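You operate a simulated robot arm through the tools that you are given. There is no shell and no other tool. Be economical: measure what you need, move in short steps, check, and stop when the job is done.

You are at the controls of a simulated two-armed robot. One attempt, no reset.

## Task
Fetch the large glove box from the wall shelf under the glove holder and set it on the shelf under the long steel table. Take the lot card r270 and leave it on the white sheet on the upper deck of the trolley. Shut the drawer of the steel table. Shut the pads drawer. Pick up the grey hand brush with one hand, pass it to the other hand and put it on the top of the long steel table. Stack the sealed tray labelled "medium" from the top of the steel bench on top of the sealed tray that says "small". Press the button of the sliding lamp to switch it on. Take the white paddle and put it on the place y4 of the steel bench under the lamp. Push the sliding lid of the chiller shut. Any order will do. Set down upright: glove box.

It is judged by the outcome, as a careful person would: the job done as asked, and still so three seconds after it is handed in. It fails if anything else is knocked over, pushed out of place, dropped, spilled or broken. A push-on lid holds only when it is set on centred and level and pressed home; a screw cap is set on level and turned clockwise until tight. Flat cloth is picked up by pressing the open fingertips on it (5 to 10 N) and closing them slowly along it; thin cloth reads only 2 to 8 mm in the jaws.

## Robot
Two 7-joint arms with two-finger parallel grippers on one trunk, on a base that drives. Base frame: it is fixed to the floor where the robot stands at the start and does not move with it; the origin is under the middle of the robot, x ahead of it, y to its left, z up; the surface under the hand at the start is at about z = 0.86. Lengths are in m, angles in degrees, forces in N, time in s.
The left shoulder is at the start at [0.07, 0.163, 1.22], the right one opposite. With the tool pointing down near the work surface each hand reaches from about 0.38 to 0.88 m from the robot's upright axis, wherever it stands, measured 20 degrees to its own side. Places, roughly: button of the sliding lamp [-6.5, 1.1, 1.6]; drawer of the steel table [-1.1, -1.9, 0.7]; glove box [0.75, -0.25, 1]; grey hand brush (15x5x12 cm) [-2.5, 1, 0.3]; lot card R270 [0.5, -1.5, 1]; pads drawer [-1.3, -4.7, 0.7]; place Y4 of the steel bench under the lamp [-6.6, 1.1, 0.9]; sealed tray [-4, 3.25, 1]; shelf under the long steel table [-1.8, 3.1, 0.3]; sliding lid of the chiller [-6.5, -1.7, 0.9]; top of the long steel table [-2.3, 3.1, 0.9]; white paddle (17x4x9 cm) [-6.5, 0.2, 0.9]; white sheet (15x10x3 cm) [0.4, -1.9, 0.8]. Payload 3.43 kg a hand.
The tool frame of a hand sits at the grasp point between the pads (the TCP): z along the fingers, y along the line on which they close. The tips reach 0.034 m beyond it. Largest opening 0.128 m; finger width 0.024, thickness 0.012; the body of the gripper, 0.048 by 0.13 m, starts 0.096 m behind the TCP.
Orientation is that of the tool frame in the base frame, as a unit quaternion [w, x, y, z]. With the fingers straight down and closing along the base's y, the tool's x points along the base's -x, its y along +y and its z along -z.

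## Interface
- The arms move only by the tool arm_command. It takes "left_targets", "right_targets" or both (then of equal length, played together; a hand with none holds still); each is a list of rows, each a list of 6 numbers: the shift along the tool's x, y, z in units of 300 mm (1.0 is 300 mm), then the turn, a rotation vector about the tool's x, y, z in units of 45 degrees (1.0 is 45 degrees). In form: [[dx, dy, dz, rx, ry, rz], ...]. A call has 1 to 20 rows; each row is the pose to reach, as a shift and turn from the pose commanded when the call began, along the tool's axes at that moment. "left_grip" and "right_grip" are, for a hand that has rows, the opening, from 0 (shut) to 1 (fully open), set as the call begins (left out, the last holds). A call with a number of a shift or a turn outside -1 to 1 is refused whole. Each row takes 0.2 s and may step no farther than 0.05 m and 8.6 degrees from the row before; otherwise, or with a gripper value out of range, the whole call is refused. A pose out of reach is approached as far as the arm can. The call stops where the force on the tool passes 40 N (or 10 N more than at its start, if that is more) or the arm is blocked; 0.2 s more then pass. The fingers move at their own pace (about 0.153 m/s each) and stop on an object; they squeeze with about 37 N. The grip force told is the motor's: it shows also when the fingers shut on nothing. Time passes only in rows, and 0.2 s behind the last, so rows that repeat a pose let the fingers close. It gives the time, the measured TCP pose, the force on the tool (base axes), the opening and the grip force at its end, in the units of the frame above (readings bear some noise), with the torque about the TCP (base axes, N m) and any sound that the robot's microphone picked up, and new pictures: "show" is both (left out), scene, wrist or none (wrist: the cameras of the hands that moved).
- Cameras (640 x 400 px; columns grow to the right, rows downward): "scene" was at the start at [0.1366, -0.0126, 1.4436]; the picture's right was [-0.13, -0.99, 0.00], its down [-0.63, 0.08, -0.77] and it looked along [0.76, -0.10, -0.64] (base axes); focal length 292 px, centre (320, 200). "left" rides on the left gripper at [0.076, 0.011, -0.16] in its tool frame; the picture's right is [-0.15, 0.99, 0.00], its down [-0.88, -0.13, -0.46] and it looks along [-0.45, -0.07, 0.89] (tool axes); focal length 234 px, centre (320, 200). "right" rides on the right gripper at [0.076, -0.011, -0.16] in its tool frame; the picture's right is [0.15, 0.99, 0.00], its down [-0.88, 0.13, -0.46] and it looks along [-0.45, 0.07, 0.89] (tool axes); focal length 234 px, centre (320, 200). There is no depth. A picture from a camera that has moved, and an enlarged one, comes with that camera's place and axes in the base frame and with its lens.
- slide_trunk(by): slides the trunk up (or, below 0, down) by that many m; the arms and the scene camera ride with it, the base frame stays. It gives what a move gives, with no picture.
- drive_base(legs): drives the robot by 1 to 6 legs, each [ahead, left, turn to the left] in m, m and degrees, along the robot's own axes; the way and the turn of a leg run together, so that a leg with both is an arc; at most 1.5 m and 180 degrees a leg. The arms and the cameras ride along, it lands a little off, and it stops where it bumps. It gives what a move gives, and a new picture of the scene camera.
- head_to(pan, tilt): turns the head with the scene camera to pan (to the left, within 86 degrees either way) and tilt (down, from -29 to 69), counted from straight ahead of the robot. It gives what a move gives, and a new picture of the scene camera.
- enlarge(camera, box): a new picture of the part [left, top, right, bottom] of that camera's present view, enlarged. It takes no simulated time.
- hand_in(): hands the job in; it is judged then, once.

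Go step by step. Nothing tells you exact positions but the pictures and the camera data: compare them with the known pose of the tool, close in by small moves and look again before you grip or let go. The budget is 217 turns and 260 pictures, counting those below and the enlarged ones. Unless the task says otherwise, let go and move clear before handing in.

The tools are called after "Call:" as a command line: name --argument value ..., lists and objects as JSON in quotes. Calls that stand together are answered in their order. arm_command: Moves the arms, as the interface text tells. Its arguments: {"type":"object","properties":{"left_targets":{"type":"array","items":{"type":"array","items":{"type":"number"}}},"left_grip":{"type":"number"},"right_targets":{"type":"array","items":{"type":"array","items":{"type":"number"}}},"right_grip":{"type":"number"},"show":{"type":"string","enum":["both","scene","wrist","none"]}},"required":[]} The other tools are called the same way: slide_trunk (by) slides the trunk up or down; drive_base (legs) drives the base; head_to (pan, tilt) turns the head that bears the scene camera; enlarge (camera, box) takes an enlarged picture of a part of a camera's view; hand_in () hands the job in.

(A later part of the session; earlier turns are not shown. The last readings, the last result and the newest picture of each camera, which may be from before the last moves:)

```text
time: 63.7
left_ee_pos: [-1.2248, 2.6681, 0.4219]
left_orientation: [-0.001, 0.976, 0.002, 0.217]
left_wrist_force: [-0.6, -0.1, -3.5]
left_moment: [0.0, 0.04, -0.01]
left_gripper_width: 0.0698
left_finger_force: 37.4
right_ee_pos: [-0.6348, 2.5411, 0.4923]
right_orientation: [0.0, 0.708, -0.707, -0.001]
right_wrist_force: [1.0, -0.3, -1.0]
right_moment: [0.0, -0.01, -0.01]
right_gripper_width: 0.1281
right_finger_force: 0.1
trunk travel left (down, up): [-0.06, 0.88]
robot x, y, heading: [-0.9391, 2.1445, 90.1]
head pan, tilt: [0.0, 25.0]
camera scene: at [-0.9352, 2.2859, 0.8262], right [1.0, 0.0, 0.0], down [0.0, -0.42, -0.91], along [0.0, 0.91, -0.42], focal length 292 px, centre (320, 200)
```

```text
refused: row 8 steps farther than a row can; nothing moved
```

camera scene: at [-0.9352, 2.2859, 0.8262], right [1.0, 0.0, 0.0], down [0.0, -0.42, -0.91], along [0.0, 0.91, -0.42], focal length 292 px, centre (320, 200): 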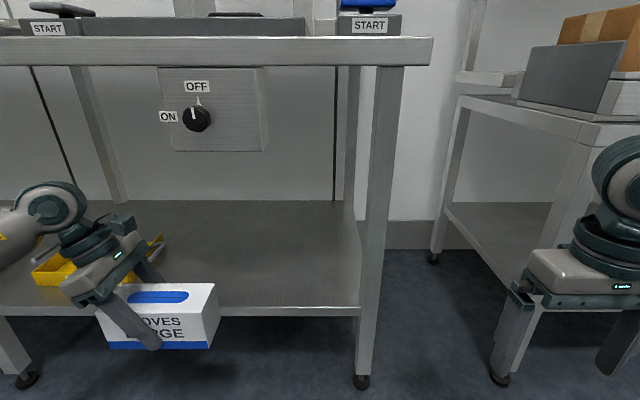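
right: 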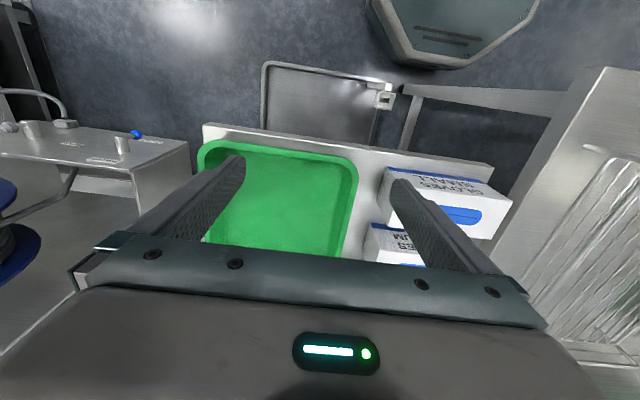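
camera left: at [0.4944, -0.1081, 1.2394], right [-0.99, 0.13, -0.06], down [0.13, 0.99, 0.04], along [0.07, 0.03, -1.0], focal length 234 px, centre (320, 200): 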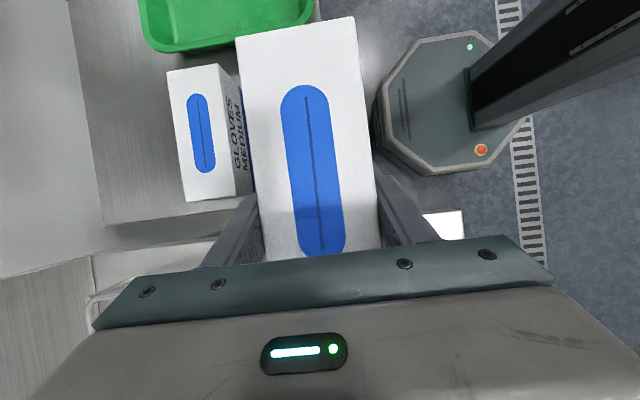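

Call:
arm_command --left_targets '[[0.09, 0, 0.1, 0, 0, 0], [0.181, 0, 0.202, 0, 0, 0], [0.181, -0.14, 0.202, 0, 0, 0], [0.181, -0.28, 0.202, 0, 0, 0], [0.181, -0.42, 0.202, 0, 0, 0], [0.181, -0.56, 0.202, 0, 0, 0], [0.181, -0.7, 0.202, 0, 0, 0], [0.181, -0.8, 0.202, 0, 0, 0], [0.181, -0.87, 0.202, 0, 0, 0]]'

```text
time: 65.7
left_ee_pos: [-1.153, 2.9285, 0.3908]
left_orientation: [0.001, 0.977, 0.002, 0.215]
left_wrist_force: [0.1, 0.4, -3.5]
left_moment: [0.02, 0.03, 0.05]
left_gripper_width: 0.0699
left_finger_force: 36.8
right_ee_pos: [-0.6344, 2.5416, 0.4917]
right_orientation: [-0.001, 0.708, -0.707, 0.001]
right_wrist_force: [-0.5, 0.0, -1.3]
right_moment: [-0.02, 0.0, 0.03]
right_gripper_width: 0.128
right_finger_force: 0.0
trunk travel left (down, up): [-0.06, 0.88]
robot x, y, heading: [-0.9333, 2.1453, 90.1]
head pan, tilt: [0.0, 25.0]
camera scene: at [-0.9351, 2.2861, 0.8262], right [1.0, 0.0, 0.0], down [0.0, -0.42, -0.91], along [0.0, 0.91, -0.42], focal length 292 px, centre (320, 200)
camera left: at [-1.1505, 2.9167, 0.5681], right [-0.13, -0.99, -0.06], down [-0.99, 0.13, 0.04], along [-0.03, 0.07, -1.0], focal length 234 px, centre (320, 200)
```

scene: 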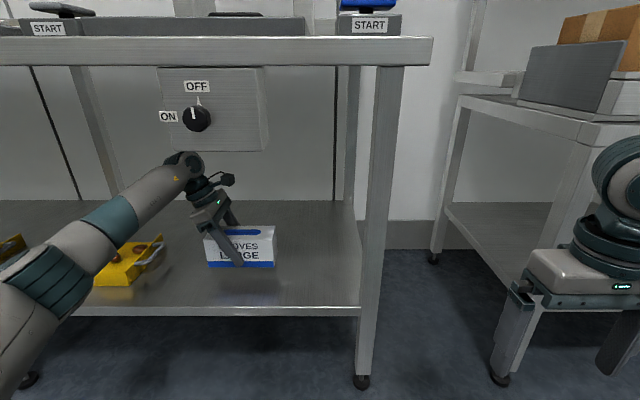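
left: 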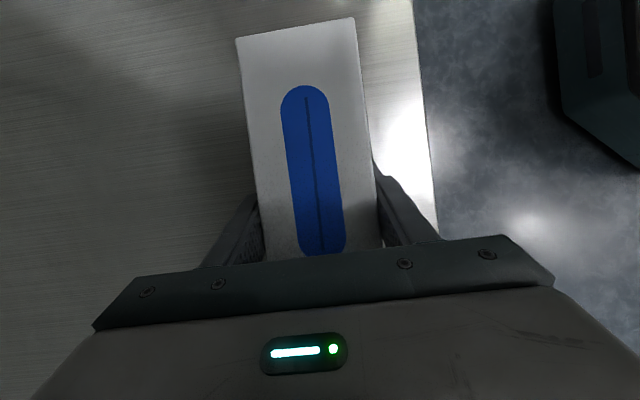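

Box is over the shelf, level. Lower gently.

Call:
arm_command --left_targets '[[-0.021, 0, 0.045, 0, 0, 0], [-0.035, 0, 0.075, 0, 0, 0], [-0.042, 0, 0.09, 0, 0, 0], [-0.047, 0, 0.1, 0, 0, 0]]' --show "scene"

```text
time: 66.7
left_ee_pos: [-1.1517, 2.9296, 0.3555]
left_orientation: [0.0, 0.976, 0.003, 0.216]
left_wrist_force: [0.6, -0.5, -3.0]
left_moment: [0.0, 0.01, 0.01]
left_gripper_width: 0.0701
left_finger_force: 37.0
right_ee_pos: [-0.6343, 2.5405, 0.4926]
right_orientation: [0.0, 0.708, -0.706, 0.0]
right_wrist_force: [0.5, 0.1, 0.3]
right_moment: [0.01, 0.0, 0.01]
right_gripper_width: 0.128
right_finger_force: 0.0
trunk travel left (down, up): [-0.06, 0.88]
robot x, y, heading: [-0.9337, 2.1404, 89.8]
head pan, tilt: [0.0, 25.0]
camera scene: at [-0.9351, 2.2861, 0.8262], right [1.0, 0.0, 0.0], down [0.0, -0.42, -0.91], along [0.0, 0.91, -0.42], focal length 292 px, centre (320, 200)
```

scene: 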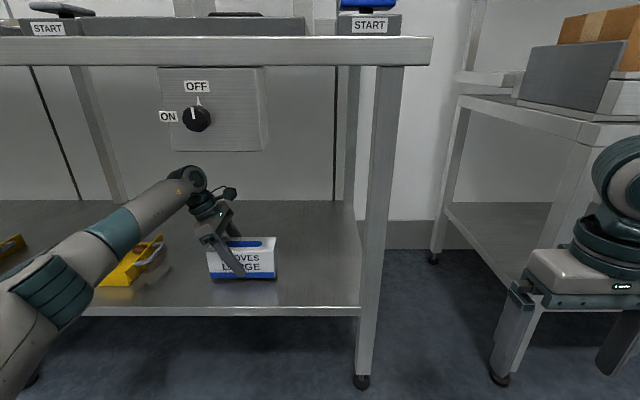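

No contact yet; continue in small steps.

Call:
arm_command --left_targets '[[-0.006, 0, 0.012, 0, 0, 0], [-0.012, 0, 0.024, 0, 0, 0], [-0.015, 0, 0.033, 0, 0, 0], [-0.02, 0, 0.042, 0, 0, 0]]' --show "none"

```text
time: 67.7
left_ee_pos: [-1.1499, 2.929, 0.3432]
left_orientation: [-0.001, 0.976, 0.002, 0.217]
left_wrist_force: [0.2, -1.0, 3.1]
left_moment: [-0.28, 0.33, 0.06]
left_gripper_width: 0.07
left_finger_force: 36.7
right_ee_pos: [-0.6341, 2.5407, 0.4917]
right_orientation: [0.0, 0.708, -0.706, 0.0]
right_wrist_force: [-0.3, -0.6, -0.1]
right_moment: [0.0, 0.0, 0.04]
right_gripper_width: 0.1279
right_finger_force: 0.0
trunk travel left (down, up): [-0.06, 0.88]
robot x, y, heading: [-0.9377, 2.1432, 90.2]
head pan, tilt: [0.0, 25.0]
```

Contact made. Release, then slide the hand off to the left (along the box) so the wrist stays below the switch panel.

Call:
arm_command --left_targets '[[0, 0, 0, 0, 0, 0], [0, 0, 0, 0, 0, 0], [0, 0, 0, 0, 0, 0]]' --left_grip 0.8 --show "none"

Call:
arm_command --left_targets '[[0, 0, -0.1, 0, 0, 0], [-0.06, 0, -0.15, 0, 0, 0], [-0.14, 0, -0.18, 0, 0, 0], [-0.22, 0, -0.22, 0, 0, 0], [-0.27, 0, -0.24, 0, 0, 0]]'

```text
time: 68.5
left_ee_pos: [-1.1528, 2.9282, 0.3418]
left_orientation: [0.0, 0.976, 0.003, 0.216]
left_wrist_force: [-0.9, 0.7, 0.0]
left_moment: [0.0, -0.01, -0.03]
left_gripper_width: 0.1023
left_finger_force: 0.1
right_ee_pos: [-0.6353, 2.5419, 0.4918]
right_orientation: [0.0, 0.707, -0.707, 0.0]
right_wrist_force: [0.0, 0.0, 0.8]
right_moment: [-0.01, -0.01, 0.01]
right_gripper_width: 0.1279
right_finger_force: 0.2
trunk travel left (down, up): [-0.06, 0.88]
robot x, y, heading: [-0.938, 2.1449, 90.0]
head pan, tilt: [0.0, 25.0]
```

```text
time: 69.7
left_ee_pos: [-1.2566, 2.9286, 0.3719]
left_orientation: [0.0, 0.976, 0.002, 0.216]
left_wrist_force: [0.0, 0.6, 0.1]
left_moment: [0.03, -0.04, 0.01]
left_gripper_width: 0.1021
left_finger_force: 0.2
right_ee_pos: [-0.635, 2.5414, 0.4912]
right_orientation: [0.0, 0.707, -0.707, 0.0]
right_wrist_force: [-0.4, 0.7, -0.5]
right_moment: [0.0, -0.02, -0.04]
right_gripper_width: 0.1282
right_finger_force: 0.1
trunk travel left (down, up): [-0.06, 0.88]
robot x, y, heading: [-0.9359, 2.1446, 90.2]
head pan, tilt: [0.0, 25.0]
camera scene: at [-0.935, 2.2858, 0.8263], right [1.0, 0.0, 0.0], down [0.0, -0.42, -0.91], along [0.0, 0.91, -0.42], focal length 292 px, centre (320, 200)
camera left: at [-1.255, 2.9169, 0.5493], right [-0.13, -0.99, -0.06], down [-0.99, 0.13, 0.04], along [-0.03, 0.07, -1.0], focal length 234 px, centre (320, 200)
```

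scene: 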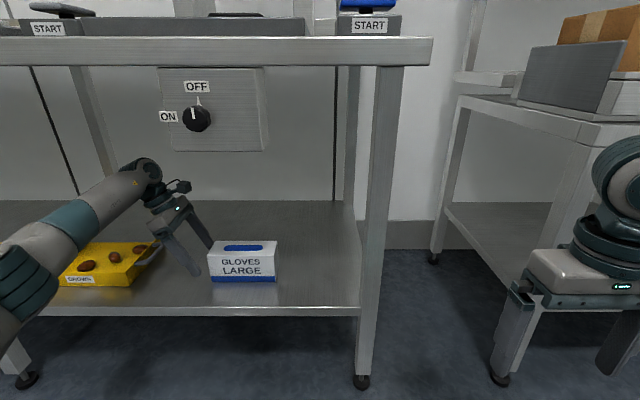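
left: 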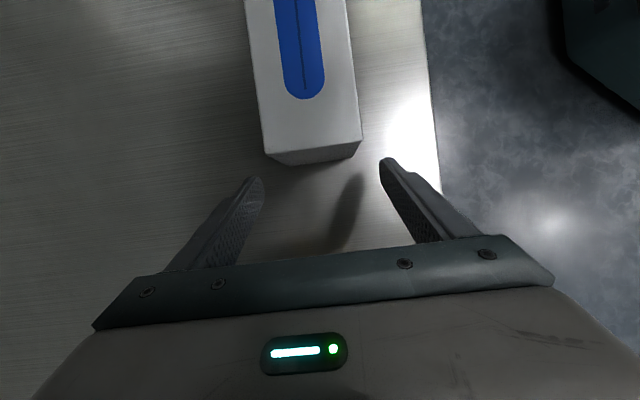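

The box stands upright and clear. Pull the hand out, and back away turning left toward the brush.

Call:
arm_command --left_targets '[[-0.06, 0, -0.03, 0, 0, 0], [-0.06, 0.14, -0.03, 0, 0, 0], [-0.06, 0.28, -0.03, 0, 0, 0], [-0.06, 0.42, -0.03, 0, 0, 0], [-0.06, 0.56, -0.03, 0, 0, 0], [-0.06, 0.7, -0.03, 0, 0, 0], [-0.06, 0.85, -0.03, 0, 0, 0], [-0.06, 1.0, -0.03, 0, 0, 0]]' --show "none"

Call:
drive_base --legs '[[-0.7, 0, 0], [0, 0, 100]]'

```text
time: 71.5
left_ee_pos: [-1.2771, 2.6297, 0.3723]
left_orientation: [-0.001, 0.976, 0.003, 0.217]
left_wrist_force: [-0.9, 0.0, 0.4]
left_moment: [-0.01, -0.01, 0.02]
left_gripper_width: 0.1024
left_finger_force: 0.2
right_ee_pos: [-0.6341, 2.5413, 0.4918]
right_orientation: [0.0, 0.708, -0.707, 0.0]
right_wrist_force: [0.8, 0.1, -0.1]
right_moment: [-0.01, -0.02, 0.01]
right_gripper_width: 0.1281
right_finger_force: 0.0
trunk travel left (down, up): [-0.06, 0.88]
robot x, y, heading: [-0.9352, 2.1422, 90.0]
head pan, tilt: [0.0, 25.0]
```

```text
time: 79.7
left_ee_pos: [-1.3137, 0.993, 0.371]
left_orientation: [-0.172, 0.596, 0.773, 0.131]
left_wrist_force: [0.0, 0.2, -0.1]
left_moment: [-0.04, 0.0, -0.03]
left_gripper_width: 0.1023
left_finger_force: 0.1
right_ee_pos: [-1.3885, 1.636, 0.4924]
right_orientation: [0.0, 0.992, 0.127, 0.0]
right_wrist_force: [0.2, 0.7, 0.9]
right_moment: [0.0, 0.03, 0.02]
right_gripper_width: 0.128
right_finger_force: 0.2
trunk travel left (down, up): [-0.06, 0.88]
robot x, y, heading: [-0.9301, 1.4475, -165.1]
head pan, tilt: [0.0, 25.0]
camera scene: at [-1.0652, 1.4061, 0.8263], right [-0.25, 0.97, 0.0], down [0.41, 0.11, -0.91], along [-0.88, -0.23, -0.42], focal length 292 px, centre (320, 200)
```

scene: 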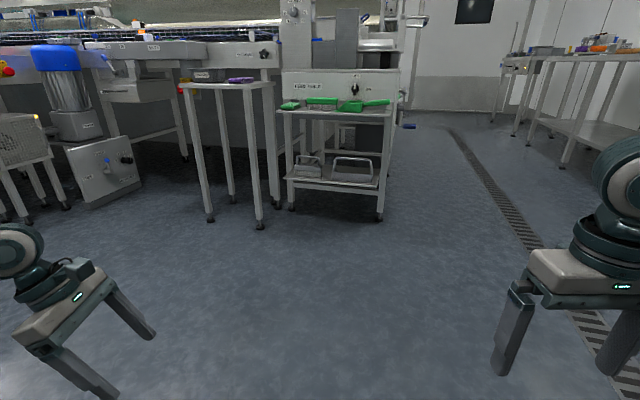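

A stand ahead has green tools on top and grey ones on a low shelf; let me zoom.

Call:
enlarge --camera "scene" --box '[265, 85, 425, 225]'

```text
2.86 times, centred on (345, 155) of scene
camera zoom: at [-1.0652, 1.4061, 0.8263], right [-0.25, 0.97, 0.0], down [0.41, 0.11, -0.91], along [-0.88, -0.23, -0.42], focal length 835 px, centre (249, 329)
```

zoom: 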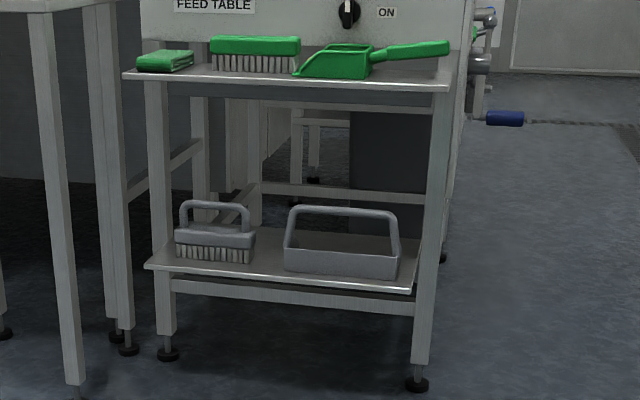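

The grey brush (loop handle) sits on the left of the stand's low shelf, ~(-2.47, 0.97). Plan: grip the handle's right post with the right hand pointing forward-down 30°, then hand over to the left hand on the left post. First re-orient both hands to that pitch.

Call:
arm_command --left_targets '[[0, 0, 0, 0.043, -0.097, 0.137], [0, 0, 0, 0.087, -0.194, 0.275], [0, 0, 0, 0.13, -0.291, 0.412], [0, 0, 0, 0.174, -0.388, 0.55], [0, 0, 0, 0.217, -0.485, 0.687]]' --right_targets '[[0, 0, 0, 0, -0.089, 0], [0, 0, 0, 0, -0.178, 0], [0, 0, 0, 0, -0.267, 0], [0, 0, 0, 0, -0.356, 0], [0, 0, 0, 0, -0.444, 0]]' --show "none"

Call:
arm_command --left_targets '[[0, 0, 0, 0.043, -0.097, 0.137], [0, 0, 0, 0.087, -0.194, 0.275], [0, 0, 0, 0.13, -0.291, 0.412], [0, 0, 0, 0.174, -0.388, 0.55], [0, 0, 0, 0.217, -0.485, 0.687]]' --right_targets '[[0, 0, 0, 0, -0.089, 0], [0, 0, 0, 0, -0.178, 0], [0, 0, 0, 0, -0.267, 0], [0, 0, 0, 0, -0.356, 0], [0, 0, 0, 0, -0.444, 0]]' --show "none"

Call:
arm_command --left_targets '[[0, 0, 0, 0.043, -0.097, 0.137], [0, 0, 0, 0.087, -0.194, 0.275], [0, 0, 0, 0.13, -0.291, 0.412], [0, 0, 0, 0.174, -0.388, 0.55], [0, 0, 0, 0.217, -0.485, 0.687]]' --right_targets '[[0, 0, 0, 0, -0.089, 0], [0, 0, 0, 0, -0.178, 0], [0, 0, 0, 0, -0.267, 0], [0, 0, 0, 0, -0.356, 0], [0, 0, 0, 0, -0.444, 0]]' --show "scene"

```text
time: 80.9
left_ee_pos: [-1.3136, 0.9924, 0.3715]
left_orientation: [-0.102, 0.776, 0.614, -0.099]
left_wrist_force: [0.0, 0.1, -0.4]
left_moment: [0.01, 0.02, 0.02]
left_gripper_width: 0.1025
left_finger_force: 0.1
right_ee_pos: [-1.4114, 1.6359, 0.5026]
right_orientation: [0.023, 0.977, 0.125, -0.172]
right_wrist_force: [-0.4, 0.2, 0.5]
right_moment: [-0.02, 0.01, 0.0]
right_gripper_width: 0.1277
right_finger_force: 0.1
right hand out of reach, approached as far as the arm can: row 4, 5
trunk travel left (down, up): [-0.06, 0.88]
robot x, y, heading: [-0.9281, 1.4423, -165.5]
head pan, tilt: [0.0, 25.0]
```

```text
time: 82.1
left_ee_pos: [-1.332, 0.98, 0.3725]
left_orientation: [-0.02, 0.868, 0.384, -0.315]
left_wrist_force: [-0.1, 0.5, 0.4]
left_moment: [0.01, 0.01, -0.01]
left_gripper_width: 0.1019
left_finger_force: 0.2
left hand out of reach, approached as far as the arm can: row 4, 5
right_ee_pos: [-1.4817, 1.6417, 0.5409]
right_orientation: [0.045, 0.932, 0.12, -0.338]
right_wrist_force: [-0.2, 0.3, -1.0]
right_moment: [-0.03, 0.0, 0.02]
right_gripper_width: 0.128
right_finger_force: 0.0
right hand out of reach, approached as far as the arm can: row 1, 2, 3, 4, 5
trunk travel left (down, up): [-0.06, 0.88]
robot x, y, heading: [-0.9325, 1.4446, -165.2]
head pan, tilt: [0.0, 25.0]
```

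```text
time: 83.3
left_ee_pos: [-1.3646, 0.9583, 0.36]
left_orientation: [0.064, 0.858, 0.109, -0.498]
left_wrist_force: [3.3, 0.7, -4.7]
left_moment: [-0.14, 0.57, -0.05]
left_gripper_width: 0.1026
left_finger_force: 0.0
left hand out of reach, approached as far as the arm can: row 1, 2, 3, 4, 5
right_ee_pos: [-1.5443, 1.6544, 0.5654]
right_orientation: [0.064, 0.86, 0.11, -0.495]
right_wrist_force: [-0.1, 0.6, 0.3]
right_moment: [0.0, 0.0, 0.08]
right_gripper_width: 0.1281
right_finger_force: 0.1
right hand out of reach, approached as far as the arm can: row 1, 2, 3, 4, 5
trunk travel left (down, up): [-0.06, 0.88]
robot x, y, heading: [-0.9285, 1.4458, -165.3]
head pan, tilt: [0.0, 25.0]
camera scene: at [-1.065, 1.4062, 0.8263], right [-0.25, 0.97, 0.0], down [0.41, 0.11, -0.91], along [-0.88, -0.23, -0.42], focal length 292 px, centre (320, 200)
```

scene: 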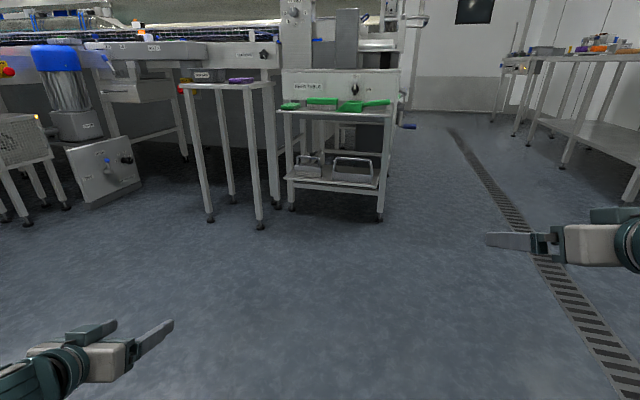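

Both hands are pitched. Move the left hand clear, square up to the stand and approach.

Call:
arm_command --left_targets '[[-0.1, 0, 0.02, 0, 0, 0], [-0.2, 0, 0.04, 0, 0, 0], [-0.3, 0, 0.06, 0, 0, 0], [-0.42, 0, 0.065, 0, 0, 0]]' --show "none"

Call:
drive_base --legs '[[0, 0, -14.7], [0.35, 0.6, 0]]'

```text
time: 84.3
left_ee_pos: [-1.4356, 0.9352, 0.4582]
left_orientation: [0.064, 0.859, 0.11, -0.497]
left_wrist_force: [0.2, 0.8, -0.1]
left_moment: [0.02, 0.0, 0.01]
left_gripper_width: 0.1024
left_finger_force: 0.1
right_ee_pos: [-1.5448, 1.6534, 0.5663]
right_orientation: [0.064, 0.86, 0.11, -0.495]
right_wrist_force: [-0.4, 0.6, -0.5]
right_moment: [-0.01, -0.01, 0.01]
right_gripper_width: 0.1281
right_finger_force: 0.1
trunk travel left (down, up): [-0.06, 0.88]
robot x, y, heading: [-0.9263, 1.4434, -165.2]
head pan, tilt: [0.0, 25.0]
```

```text
time: 89.0
left_ee_pos: [-1.8908, 0.4751, 0.4582]
left_orientation: [0.0, 0.866, -0.001, -0.5]
left_wrist_force: [-0.5, 0.0, -0.1]
left_moment: [-0.01, 0.01, -0.01]
left_gripper_width: 0.1025
left_finger_force: 0.1
right_ee_pos: [-1.8124, 1.2016, 0.5657]
right_orientation: [0.0, 0.867, -0.001, -0.499]
right_wrist_force: [-0.5, -0.4, 0.3]
right_moment: [-0.01, -0.01, 0.02]
right_gripper_width: 0.1279
right_finger_force: 0.0
trunk travel left (down, up): [-0.06, 0.88]
robot x, y, heading: [-1.2712, 0.8403, 179.8]
head pan, tilt: [0.0, 25.0]
camera scene: at [-1.4114, 0.8381, 0.8263], right [0.0, 1.0, 0.0], down [0.42, 0.0, -0.91], along [-0.91, 0.0, -0.42], focal length 292 px, centre (320, 200)
```

scene: 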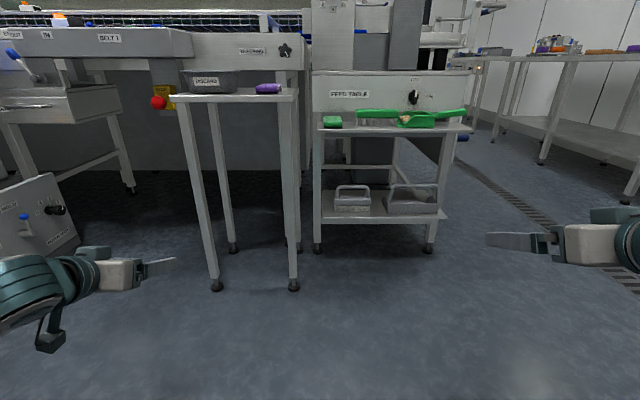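

Brush ≈ (−2.48, 0.97), shelf top z≈0.27–0.29, right handle post ≈ y 1.03. Pull the left hand back (thin-legged table ahead of it), then drive up.

Call:
arm_command --left_targets '[[-0.03, 0, -0.115, 0, 0, 0], [-0.06, 0, -0.23, 0, 0, 0], [-0.09, 0, -0.345, 0, 0, 0], [-0.122, 0, -0.455, 0, 0, 0]]' --show "none"

Call:
drive_base --legs '[[0.36, 0.04, 0]]'

```text
time: 90.0
left_ee_pos: [-1.808, 0.4663, 0.5659]
left_orientation: [-0.002, 0.866, -0.001, -0.5]
left_wrist_force: [-0.1, -0.1, 0.3]
left_moment: [0.0, 0.04, 0.02]
left_gripper_width: 0.1023
left_finger_force: 0.2
left hand out of reach, approached as far as the arm can: row 3, 4
right_ee_pos: [-1.812, 1.2003, 0.5657]
right_orientation: [0.0, 0.867, -0.001, -0.498]
right_wrist_force: [-0.2, 0.5, -0.7]
right_moment: [0.02, 0.01, 0.0]
right_gripper_width: 0.1279
right_finger_force: 0.0
trunk travel left (down, up): [-0.06, 0.88]
robot x, y, heading: [-1.2708, 0.8398, 179.9]
head pan, tilt: [0.0, 25.0]
```

```text
time: 92.3
left_ee_pos: [-2.163, 0.4312, 0.5666]
left_orientation: [-0.002, 0.867, -0.003, -0.499]
left_wrist_force: [-0.9, 0.0, -0.2]
left_moment: [-0.01, 0.03, 0.0]
left_gripper_width: 0.1022
left_finger_force: 0.1
right_ee_pos: [-2.1643, 1.1643, 0.5663]
right_orientation: [-0.001, 0.867, -0.003, -0.499]
right_wrist_force: [-0.8, -1.3, 0.9]
right_moment: [0.01, 0.0, 0.02]
right_gripper_width: 0.1279
right_finger_force: 0.1
trunk travel left (down, up): [-0.06, 0.88]
robot x, y, heading: [-1.6238, 0.8037, 179.6]
head pan, tilt: [0.0, 25.0]
camera scene: at [-1.7647, 0.8005, 0.8263], right [0.01, 1.0, 0.0], down [0.42, 0.0, -0.91], along [-0.91, 0.01, -0.42], focal length 292 px, centre (320, 200)
```

scene: 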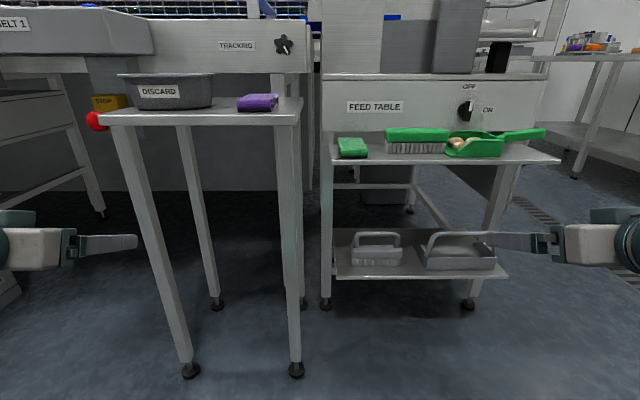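

Call:
enlarge --camera "scene" --box '[310, 210, 450, 300]'

```text
4.44 times, centred on (380, 255) of scene
camera zoom: at [-1.7647, 0.8005, 0.8263], right [0.01, 1.0, 0.0], down [0.42, 0.0, -0.91], along [-0.91, 0.01, -0.42], focal length 1299 px, centre (53, -44)
```

zoom: 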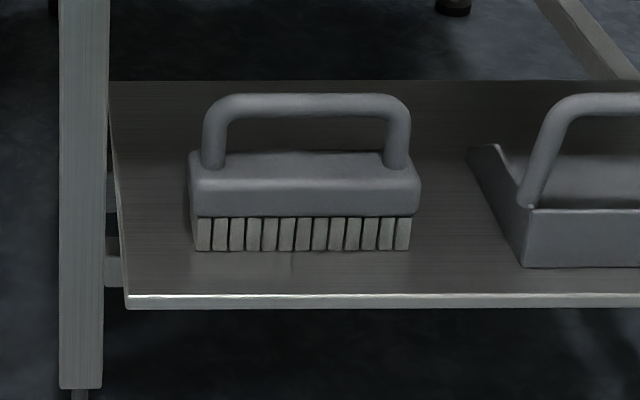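

Posts at y≈0.916 and 1.039, handle loop z 0.325–0.382 at x≈−2.51. Drive a bit closer/right so the left hand goes between the thin table's legs.

Call:
drive_base --legs '[[0.165, -0.1, 0]]'

```text
time: 93.9
left_ee_pos: [-2.3296, 0.5331, 0.5654]
left_orientation: [-0.003, 0.867, -0.004, -0.499]
left_wrist_force: [0.1, 0.4, 0.2]
left_moment: [0.02, 0.04, 0.01]
left_gripper_width: 0.1024
left_finger_force: 0.0
right_ee_pos: [-2.3309, 1.2664, 0.5663]
right_orientation: [-0.002, 0.867, -0.004, -0.499]
right_wrist_force: [0.1, 0.1, -0.4]
right_moment: [0.01, 0.02, 0.0]
right_gripper_width: 0.1277
right_finger_force: 0.2
trunk travel left (down, up): [-0.06, 0.88]
robot x, y, heading: [-1.7924, 0.9042, 179.5]
head pan, tilt: [0.0, 25.0]
camera scene: at [-1.9316, 0.9021, 0.8263], right [0.01, 1.0, 0.0], down [0.42, 0.0, -0.91], along [-0.91, 0.01, -0.42], focal length 292 px, centre (320, 200)
```

scene: 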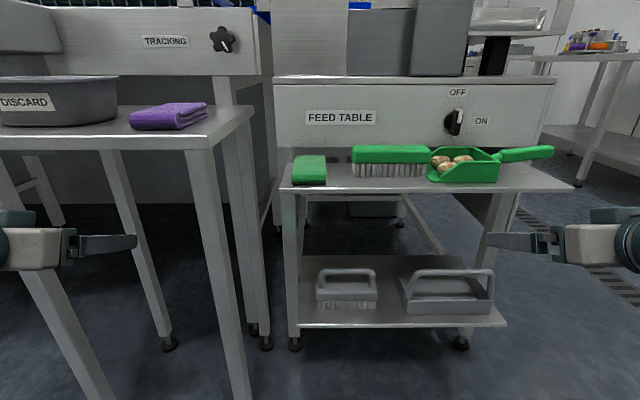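

Bring the right hand in front of the handle's right post, pitching a bit flatter, with fingers opened to ~5 cm.

Call:
arm_command --right_targets '[[0.078, 0.108, 0.061, 0, -0.048, 0], [0.156, 0.216, 0.123, 0, -0.095, 0], [0.234, 0.324, 0.184, 0, -0.143, 0], [0.311, 0.432, 0.246, 0, -0.19, 0], [0.389, 0.541, 0.307, 0, -0.238, 0], [0.467, 0.649, 0.369, 0, -0.285, 0], [0.545, 0.757, 0.43, 0, -0.333, 0]]' --right_grip 0.4

```text
time: 95.5
left_ee_pos: [-2.3299, 0.5333, 0.5653]
left_orientation: [-0.002, 0.867, -0.004, -0.499]
left_wrist_force: [0.1, -0.2, -0.6]
left_moment: [0.01, -0.03, 0.01]
left_gripper_width: 0.102
left_finger_force: 0.1
right_ee_pos: [-2.3826, 1.0794, 0.4502]
right_orientation: [-0.004, 0.819, -0.005, -0.574]
right_wrist_force: [-1.1, -0.3, -0.6]
right_moment: [0.0, 0.03, 0.0]
right_gripper_width: 0.0511
right_finger_force: 0.1
right hand out of reach, approached as far as the arm can: row 1, 2, 3, 4, 5, 6, 7
trunk travel left (down, up): [-0.06, 0.88]
robot x, y, heading: [-1.7917, 0.9016, 179.5]
head pan, tilt: [0.0, 25.0]
camera scene: at [-1.9317, 0.9021, 0.8262], right [0.01, 1.0, 0.0], down [0.42, 0.0, -0.91], along [-0.91, 0.01, -0.42], focal length 292 px, centre (320, 200)
camera right: at [-2.2069, 1.0875, 0.4331], right [0.03, -0.99, -0.14], down [0.13, -0.13, 0.98], along [-0.99, -0.05, 0.12], focal length 234 px, centre (320, 200)
```

scene: 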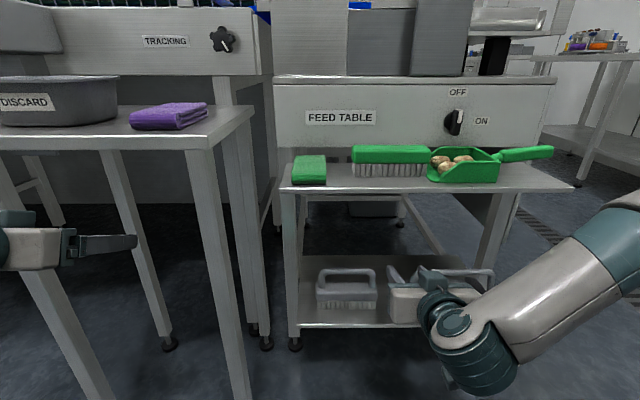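
right: 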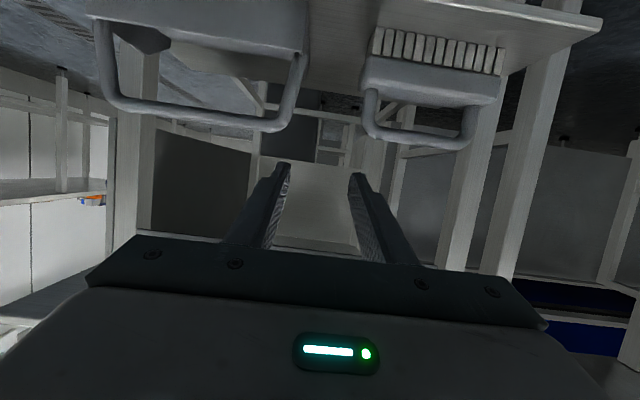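

Reach got clipped; lower the trunk the last 6 cm and step toward the post again.

Call:
slide_trunk --by -0.06

Call:
arm_command --right_targets '[[0.03, 0.045, 0.03, 0, 0, 0], [0.06, 0.09, 0.06, 0, 0, 0], [0.09, 0.135, 0.09, 0, 0, 0]]' --show "wrist"

```text
time: 96.5
left_ee_pos: [-2.3295, 0.5331, 0.5058]
left_orientation: [-0.002, 0.866, -0.003, -0.499]
left_wrist_force: [-0.4, 0.5, -0.4]
left_moment: [-0.02, 0.01, 0.05]
left_gripper_width: 0.1024
left_finger_force: 0.1
right_ee_pos: [-2.3822, 1.0795, 0.3919]
right_orientation: [-0.005, 0.818, -0.005, -0.575]
right_wrist_force: [-0.6, 0.1, 0.0]
right_moment: [-0.03, 0.01, -0.02]
right_gripper_width: 0.0514
right_finger_force: 0.0
trunk travel left (down, up): [0.0, 0.94]
robot x, y, heading: [-1.7955, 0.906, 179.3]
head pan, tilt: [0.0, 25.0]
```

```text
time: 97.3
left_ee_pos: [-2.3308, 0.5336, 0.5053]
left_orientation: [-0.003, 0.867, -0.004, -0.499]
left_wrist_force: [-0.7, 0.1, 0.9]
left_moment: [0.04, -0.03, -0.01]
left_gripper_width: 0.1026
left_finger_force: 0.0
right_ee_pos: [-2.3992, 1.0775, 0.3881]
right_orientation: [-0.006, 0.819, -0.006, -0.574]
right_wrist_force: [0.6, 0.1, 0.8]
right_moment: [-0.01, -0.01, -0.01]
right_gripper_width: 0.0511
right_finger_force: 0.1
right hand out of reach, approached as far as the arm can: row 1, 2, 3
trunk travel left (down, up): [0.0, 0.94]
robot x, y, heading: [-1.7903, 0.9032, 179.5]
head pan, tilt: [0.0, 25.0]
camera right: at [-2.2233, 1.0862, 0.3706], right [0.04, -0.99, -0.14], down [0.12, -0.13, 0.98], along [-0.99, -0.05, 0.12], focal length 234 px, centre (320, 200)
```

right: 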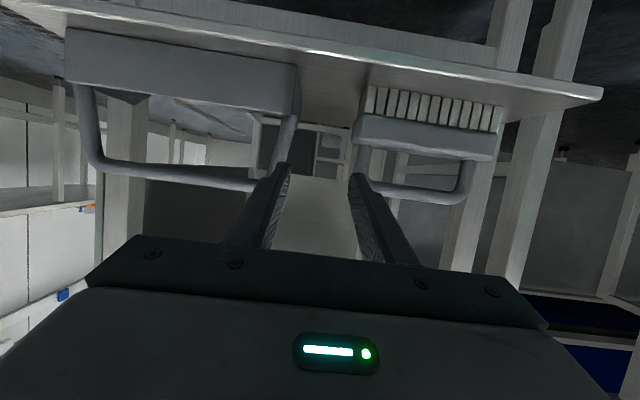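

Call:
arm_command --right_targets '[[0, 0.06, 0, 0, 0, 0], [0, 0.127, 0, 0, 0, 0]]' --show "none"

Call:
arm_command --right_targets '[[0.06, 0, 0.02, 0, 0, 0], [0.12, 0, 0.045, 0, 0, 0]]' --show "none"

```text
time: 97.9
left_ee_pos: [-2.3299, 0.5332, 0.5059]
left_orientation: [-0.002, 0.866, -0.004, -0.5]
left_wrist_force: [0.6, -0.3, 0.7]
left_moment: [0.01, 0.0, 0.0]
left_gripper_width: 0.1023
left_finger_force: 0.0
right_ee_pos: [-2.4008, 1.0696, 0.4016]
right_orientation: [-0.005, 0.819, -0.005, -0.574]
right_wrist_force: [-0.1, -0.6, 0.6]
right_moment: [0.03, -0.01, 0.02]
right_gripper_width: 0.0513
right_finger_force: 0.1
right hand out of reach, approached as far as the arm can: row 1, 2
trunk travel left (down, up): [0.0, 0.94]
robot x, y, heading: [-1.789, 0.9025, 179.6]
head pan, tilt: [0.0, 25.0]
```

```text
time: 98.5
left_ee_pos: [-2.3299, 0.5327, 0.505]
left_orientation: [-0.003, 0.866, -0.004, -0.499]
left_wrist_force: [0.1, -0.8, 0.7]
left_moment: [-0.01, 0.0, 0.0]
left_gripper_width: 0.1025
left_finger_force: 0.1
right_ee_pos: [-2.4023, 1.0779, 0.3879]
right_orientation: [-0.005, 0.819, -0.005, -0.574]
right_wrist_force: [-0.2, 0.4, -0.5]
right_moment: [0.0, 0.01, 0.02]
right_gripper_width: 0.0512
right_finger_force: 0.1
right hand out of reach, approached as far as the arm can: row 1, 2
trunk travel left (down, up): [0.0, 0.94]
robot x, y, heading: [-1.7959, 0.9029, 179.5]
head pan, tilt: [0.0, 25.0]
```

The pose needs more distance from the shoulder. Back the base off 0.14 m and extend the arm instead.

Call:
drive_base --legs '[[-0.15, 0, 0]]'

Call:
arm_command --right_targets '[[0.003, 0.03, 0.09, 0, 0, 0], [0.006, 0.06, 0.18, 0, 0, 0], [0.01, 0.09, 0.27, 0, 0, 0], [0.012, 0.127, 0.36, 0, 0, 0]]' --show "wrist"

```text
time: 99.8
left_ee_pos: [-2.1831, 0.5343, 0.5057]
left_orientation: [-0.004, 0.866, -0.006, -0.5]
left_wrist_force: [-0.9, -0.6, 0.2]
left_moment: [0.0, -0.01, 0.0]
left_gripper_width: 0.1026
left_finger_force: 0.1
right_ee_pos: [-2.2535, 1.0797, 0.3883]
right_orientation: [-0.006, 0.819, -0.008, -0.574]
right_wrist_force: [-0.2, 0.6, 0.5]
right_moment: [-0.01, -0.01, -0.02]
right_gripper_width: 0.0513
right_finger_force: 0.1
trunk travel left (down, up): [0.0, 0.94]
robot x, y, heading: [-1.6417, 0.9018, 179.1]
head pan, tilt: [0.0, 25.0]
camera scene: at [-1.7827, 0.9013, 0.7663], right [0.01, 1.0, 0.0], down [0.42, -0.01, -0.91], along [-0.91, 0.01, -0.42], focal length 292 px, centre (320, 200)
```

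scene: 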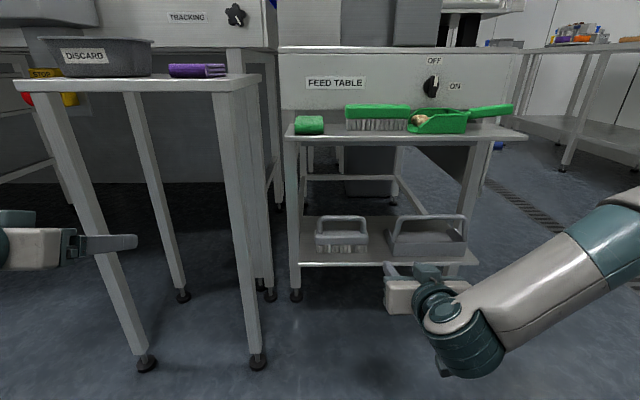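

```text
time: 100.8
left_ee_pos: [-2.182, 0.5348, 0.504]
left_orientation: [-0.004, 0.866, -0.006, -0.499]
left_wrist_force: [-0.2, 0.6, 0.6]
left_moment: [0.02, -0.01, 0.01]
left_gripper_width: 0.1024
left_finger_force: 0.1
right_ee_pos: [-2.3381, 1.0875, 0.3844]
right_orientation: [-0.006, 0.82, -0.007, -0.572]
right_wrist_force: [0.5, -0.1, -0.4]
right_moment: [-0.01, 0.02, -0.03]
right_gripper_width: 0.0513
right_finger_force: 0.1
right hand out of reach, approached as far as the arm can: row 1, 2, 3, 4
trunk travel left (down, up): [0.0, 0.94]
robot x, y, heading: [-1.6416, 0.9006, 179.4]
head pan, tilt: [0.0, 25.0]
camera right: at [-2.1626, 1.0949, 0.3667], right [0.03, -0.99, -0.14], down [0.12, -0.14, 0.98], along [-0.99, -0.05, 0.12], focal length 234 px, centre (320, 200)
```

right: 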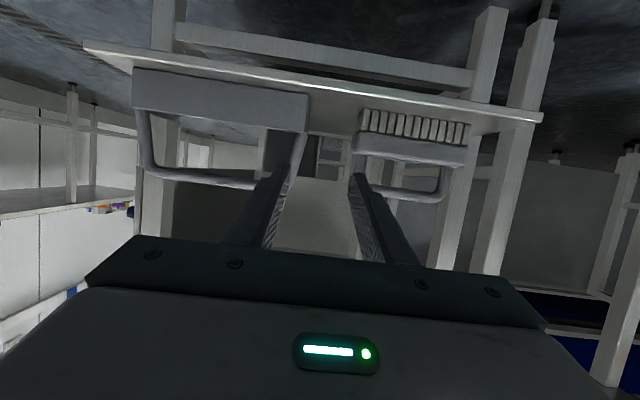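

The wrist limit is from pointing too horizontally this low. Ease the pitch back to ~60° and retry.

Call:
arm_command --right_targets '[[0, 0.04, 0.03, 0, 0.12, 0], [0.01, 0.08, 0.06, 0, 0.222, 0], [0.028, 0.12, 0.08, 0, 0.222, 0], [0.028, 0.16, 0.117, 0, 0.222, 0]]' --show "wrist"

```text
time: 101.8
left_ee_pos: [-2.1817, 0.5345, 0.5049]
left_orientation: [-0.004, 0.867, -0.006, -0.499]
left_wrist_force: [-0.2, 0.3, -0.5]
left_moment: [0.01, 0.02, 0.03]
left_gripper_width: 0.1024
left_finger_force: 0.0
right_ee_pos: [-2.3542, 1.0752, 0.3829]
right_orientation: [-0.005, 0.866, -0.008, -0.499]
right_wrist_force: [-0.2, -0.5, 0.0]
right_moment: [0.0, 0.0, -0.02]
right_gripper_width: 0.0513
right_finger_force: 0.1
right hand out of reach, approached as far as the arm can: row 1, 2, 3, 4
trunk travel left (down, up): [0.0, 0.94]
robot x, y, heading: [-1.647, 0.9037, 179.5]
head pan, tilt: [0.0, 25.0]
camera right: at [-2.1791, 1.0826, 0.3961], right [0.06, -0.99, -0.13], down [-0.05, -0.13, 0.99], along [-1.0, -0.05, -0.05], focal length 234 px, centre (320, 200)
```

right: 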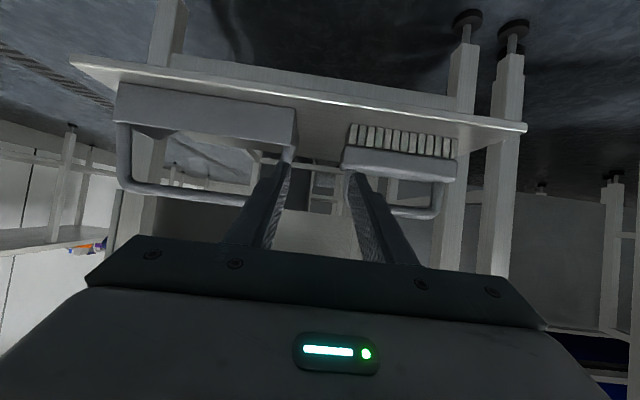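

Lateral reach is what's clipped; I'll shift the left hand inward a bit, then use the base for the lateral offset.

Call:
arm_command --left_targets '[[-0.05, -0.1, 0, 0, 0, 0], [-0.1, -0.2, 0, 0, 0, 0], [-0.15, -0.27, 0, 0, 0, 0]]' --show "none"

Call:
drive_base --legs '[[0, 0.04, 0.5]]'

Call:
arm_command --right_targets '[[0.04, 0, 0.02, 0, 0, 0], [0.08, 0, 0.045, 0, 0, 0]]' --show "wrist"

```text
time: 102.6
left_ee_pos: [-2.2065, 0.6172, 0.5442]
left_orientation: [-0.004, 0.866, -0.006, -0.5]
left_wrist_force: [-0.4, -0.6, 0.0]
left_moment: [0.03, 0.03, 0.02]
left_gripper_width: 0.1025
left_finger_force: 0.1
right_ee_pos: [-2.3552, 1.0757, 0.3831]
right_orientation: [-0.004, 0.866, -0.007, -0.5]
right_wrist_force: [-0.4, 0.6, 0.7]
right_moment: [-0.01, -0.01, -0.02]
right_gripper_width: 0.0509
right_finger_force: 0.1
trunk travel left (down, up): [0.0, 0.94]
robot x, y, heading: [-1.6404, 0.8997, 179.1]
head pan, tilt: [0.0, 25.0]
```

```text
time: 103.5
left_ee_pos: [-2.2039, 0.5712, 0.545]
left_orientation: [-0.001, 0.866, -0.002, -0.5]
left_wrist_force: [-0.2, 1.0, 0.4]
left_moment: [-0.01, 0.0, 0.02]
left_gripper_width: 0.1022
left_finger_force: 0.1
right_ee_pos: [-2.3578, 1.0273, 0.3818]
right_orientation: [-0.002, 0.866, -0.003, -0.5]
right_wrist_force: [-0.8, 0.4, -0.2]
right_moment: [0.0, -0.01, 0.01]
right_gripper_width: 0.0512
right_finger_force: 0.1
trunk travel left (down, up): [0.0, 0.94]
robot x, y, heading: [-1.6472, 0.8607, 179.7]
head pan, tilt: [0.0, 25.0]
camera scene: at [-1.7831, 0.8603, 0.7662], right [0.0, 1.0, 0.0], down [0.42, 0.0, -0.91], along [-0.91, 0.0, -0.42], focal length 292 px, centre (320, 200)
```

scene: 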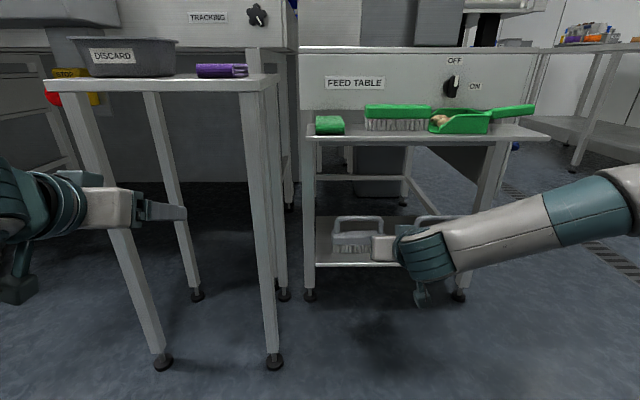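

```text
time: 104.1
left_ee_pos: [-2.2038, 0.5711, 0.5442]
left_orientation: [-0.002, 0.866, -0.002, -0.5]
left_wrist_force: [-0.1, -1.1, 0.3]
left_moment: [0.0, -0.02, -0.01]
left_gripper_width: 0.1024
left_finger_force: 0.0
right_ee_pos: [-2.3528, 1.0379, 0.3616]
right_orientation: [-0.001, 0.866, -0.003, -0.5]
right_wrist_force: [-0.1, 0.2, 0.7]
right_moment: [0.01, 0.0, 0.01]
right_gripper_width: 0.0513
right_finger_force: 0.0
right hand out of reach, approached as far as the arm can: row 1, 2
trunk travel left (down, up): [0.0, 0.94]
robot x, y, heading: [-1.6411, 0.8619, 179.9]
head pan, tilt: [0.0, 25.0]
camera right: at [-2.178, 1.0486, 0.375], right [0.07, -0.99, -0.13], down [-0.05, -0.13, 0.99], along [-1.0, -0.06, -0.06], focal length 234 px, centre (320, 200)
```

right: 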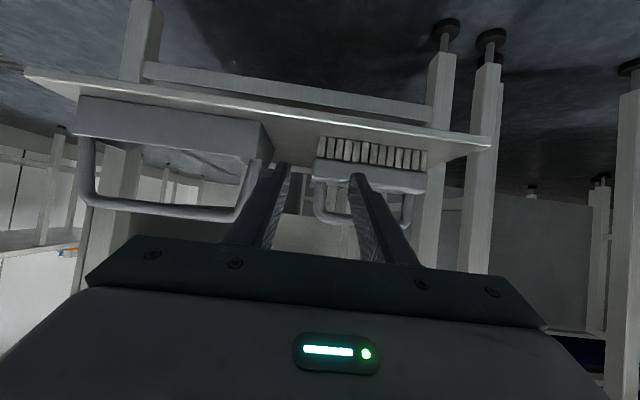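

Call:
enlarge --camera "right" --box '[250, 110, 460, 240]'

```text
3.05 times, centred on (355, 175) of right
camera zoom: at [-2.178, 1.0486, 0.375], right [0.07, -0.99, -0.13], down [-0.05, -0.13, 0.99], along [-1.0, -0.06, -0.06], focal length 714 px, centre (213, 276)
```

zoom: 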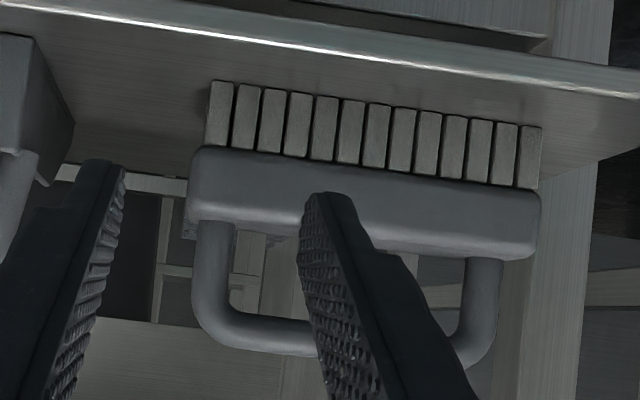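

Post at y≈1.03, loop opening z 0.333–0.370. I'll rise to a point on the finger axis and then approach along that axis.

Call:
arm_command --right_targets '[[-0.08, 0, 0, 0, 0, 0], [-0.16, 0.01, 0, 0, 0, 0], [-0.234, 0.013, 0, 0, 0, 0]]' --show "wrist"

```text
time: 104.9
left_ee_pos: [-2.203, 0.5715, 0.544]
left_orientation: [-0.002, 0.866, -0.002, -0.5]
left_wrist_force: [0.3, 0.2, 1.0]
left_moment: [-0.01, -0.04, 0.0]
left_gripper_width: 0.1023
left_finger_force: 0.0
right_ee_pos: [-2.3892, 1.0354, 0.4213]
right_orientation: [-0.002, 0.866, -0.003, -0.5]
right_wrist_force: [-0.1, 0.7, 0.2]
right_moment: [-0.02, 0.03, -0.03]
right_gripper_width: 0.0513
right_finger_force: 0.0
trunk travel left (down, up): [0.0, 0.94]
robot x, y, heading: [-1.6419, 0.8579, 179.8]
head pan, tilt: [0.0, 25.0]
camera right: at [-2.2136, 1.0445, 0.4349], right [0.06, -0.99, -0.13], down [-0.05, -0.13, 0.99], along [-1.0, -0.06, -0.05], focal length 234 px, centre (320, 200)
```

right: 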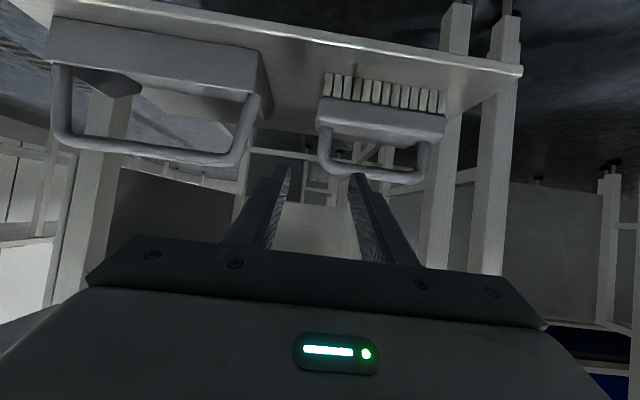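

Good. Advance along the finger axis 8 cm and look.

Call:
arm_command --right_targets '[[0, 0, 0.1, 0, 0, 0], [0, 0, 0.2, 0, 0, 0], [0, 0, 0.27, 0, 0, 0]]' --show "wrist"

Call:
enlarge --camera "right" --box '[230, 60, 470, 220]'

```text
time: 105.7
left_ee_pos: [-2.2038, 0.5719, 0.5452]
left_orientation: [-0.002, 0.867, -0.003, -0.499]
left_wrist_force: [-0.3, 0.3, 0.1]
left_moment: [0.01, 0.01, -0.02]
left_gripper_width: 0.1025
left_finger_force: 0.0
right_ee_pos: [-2.4408, 1.0626, 0.3937]
right_orientation: [-0.003, 0.866, -0.003, -0.5]
right_wrist_force: [0.0, -0.4, 0.5]
right_moment: [0.0, 0.02, -0.01]
right_gripper_width: 0.0513
right_finger_force: 0.1
right hand out of reach, approached as far as the arm can: row 1, 2, 3
trunk travel left (down, up): [0.0, 0.94]
robot x, y, heading: [-1.641, 0.8578, 179.8]
head pan, tilt: [0.0, 25.0]
camera right: at [-2.2639, 1.0727, 0.4071], right [0.07, -0.99, -0.13], down [-0.05, -0.13, 0.99], along [-1.0, -0.06, -0.05], focal length 234 px, centre (320, 200)
```

right: 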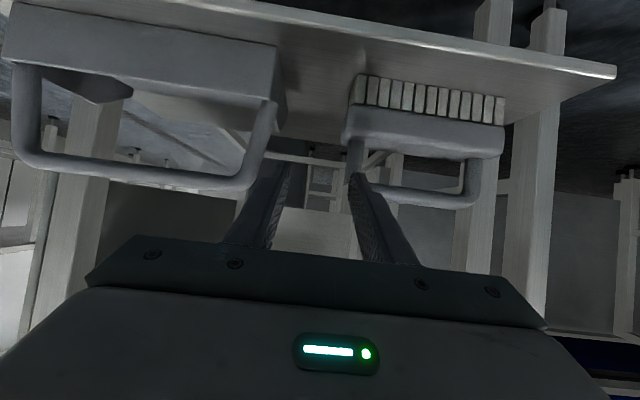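

```text
2.50 times, centred on (350, 140) of right
camera zoom: at [-2.2639, 1.0727, 0.4071], right [0.07, -0.99, -0.13], down [-0.05, -0.13, 0.99], along [-1.0, -0.06, -0.05], focal length 585 px, centre (245, 350)
```

zoom: 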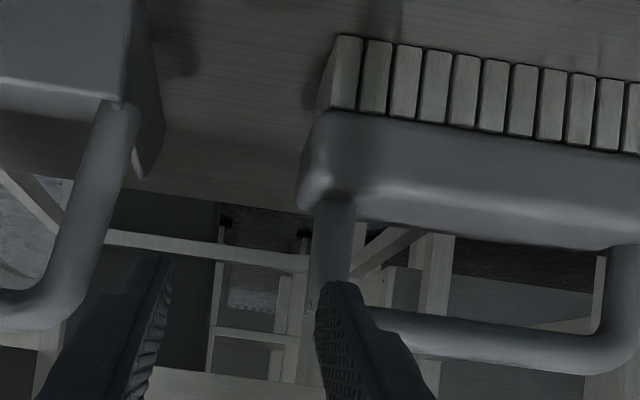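

The arm drifts outward at its limit; give it more lateral room by shifting the base left 9 cm (and 4 cm back).

Call:
drive_base --legs '[[-0.04, 0, 0], [0, 0.09, 0]]'

Call:
arm_command --right_targets '[[-0.05, -0.08, 0, 0, 0, 0], [-0.05, -0.16, 0.0, 0, 0, 0], [-0.05, -0.22, 0.06, 0, 0, 0]]' --show "wrist"

```text
time: 107.3
left_ee_pos: [-2.1645, 0.483, 0.5454]
left_orientation: [-0.002, 0.867, -0.003, -0.499]
left_wrist_force: [0.5, 0.3, 0.3]
left_moment: [0.02, 0.01, -0.01]
left_gripper_width: 0.1027
left_finger_force: 0.0
right_ee_pos: [-2.3986, 0.9752, 0.3937]
right_orientation: [-0.003, 0.866, -0.005, -0.499]
right_wrist_force: [-0.2, -0.3, 0.6]
right_moment: [0.02, 0.0, -0.03]
right_gripper_width: 0.051
right_finger_force: 0.1
trunk travel left (down, up): [0.0, 0.94]
robot x, y, heading: [-1.6023, 0.7724, 179.7]
head pan, tilt: [0.0, 25.0]
camera scene: at [-1.7428, 0.7711, 0.7662], right [0.0, 1.0, 0.0], down [0.42, 0.0, -0.91], along [-0.91, 0.0, -0.42], focal length 292 px, centre (320, 200)
```

scene: 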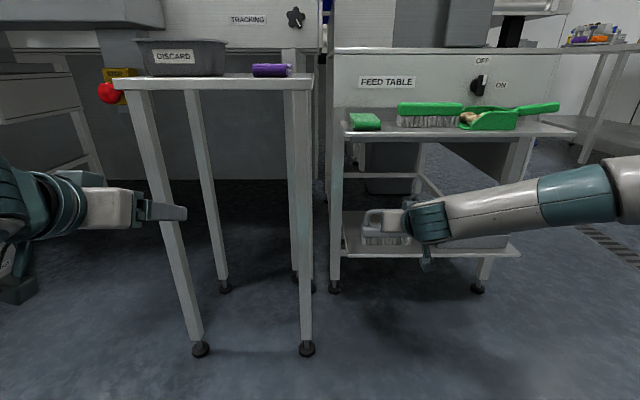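

```text
time: 108.1
left_ee_pos: [-2.163, 0.483, 0.5445]
left_orientation: [-0.002, 0.866, -0.003, -0.5]
left_wrist_force: [0.0, 0.4, 0.3]
left_moment: [-0.01, 0.0, 0.02]
left_gripper_width: 0.1025
left_finger_force: 0.1
right_ee_pos: [-2.4201, 1.042, 0.3966]
right_orientation: [-0.002, 0.866, -0.003, -0.5]
right_wrist_force: [0.4, 0.4, -0.1]
right_moment: [-0.02, 0.0, 0.02]
right_gripper_width: 0.0511
right_finger_force: 0.0
trunk travel left (down, up): [0.0, 0.94]
robot x, y, heading: [-1.6031, 0.7711, 180.0]
head pan, tilt: [0.0, 25.0]
camera right: at [-2.2436, 1.0506, 0.4099], right [0.06, -0.99, -0.13], down [-0.05, -0.13, 0.99], along [-1.0, -0.06, -0.05], focal length 234 px, centre (320, 200)
```

right: 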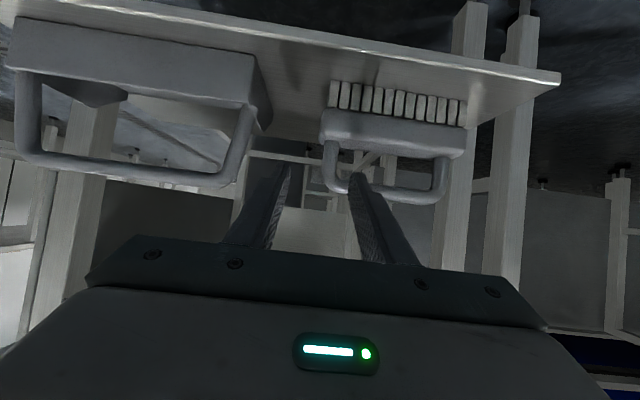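

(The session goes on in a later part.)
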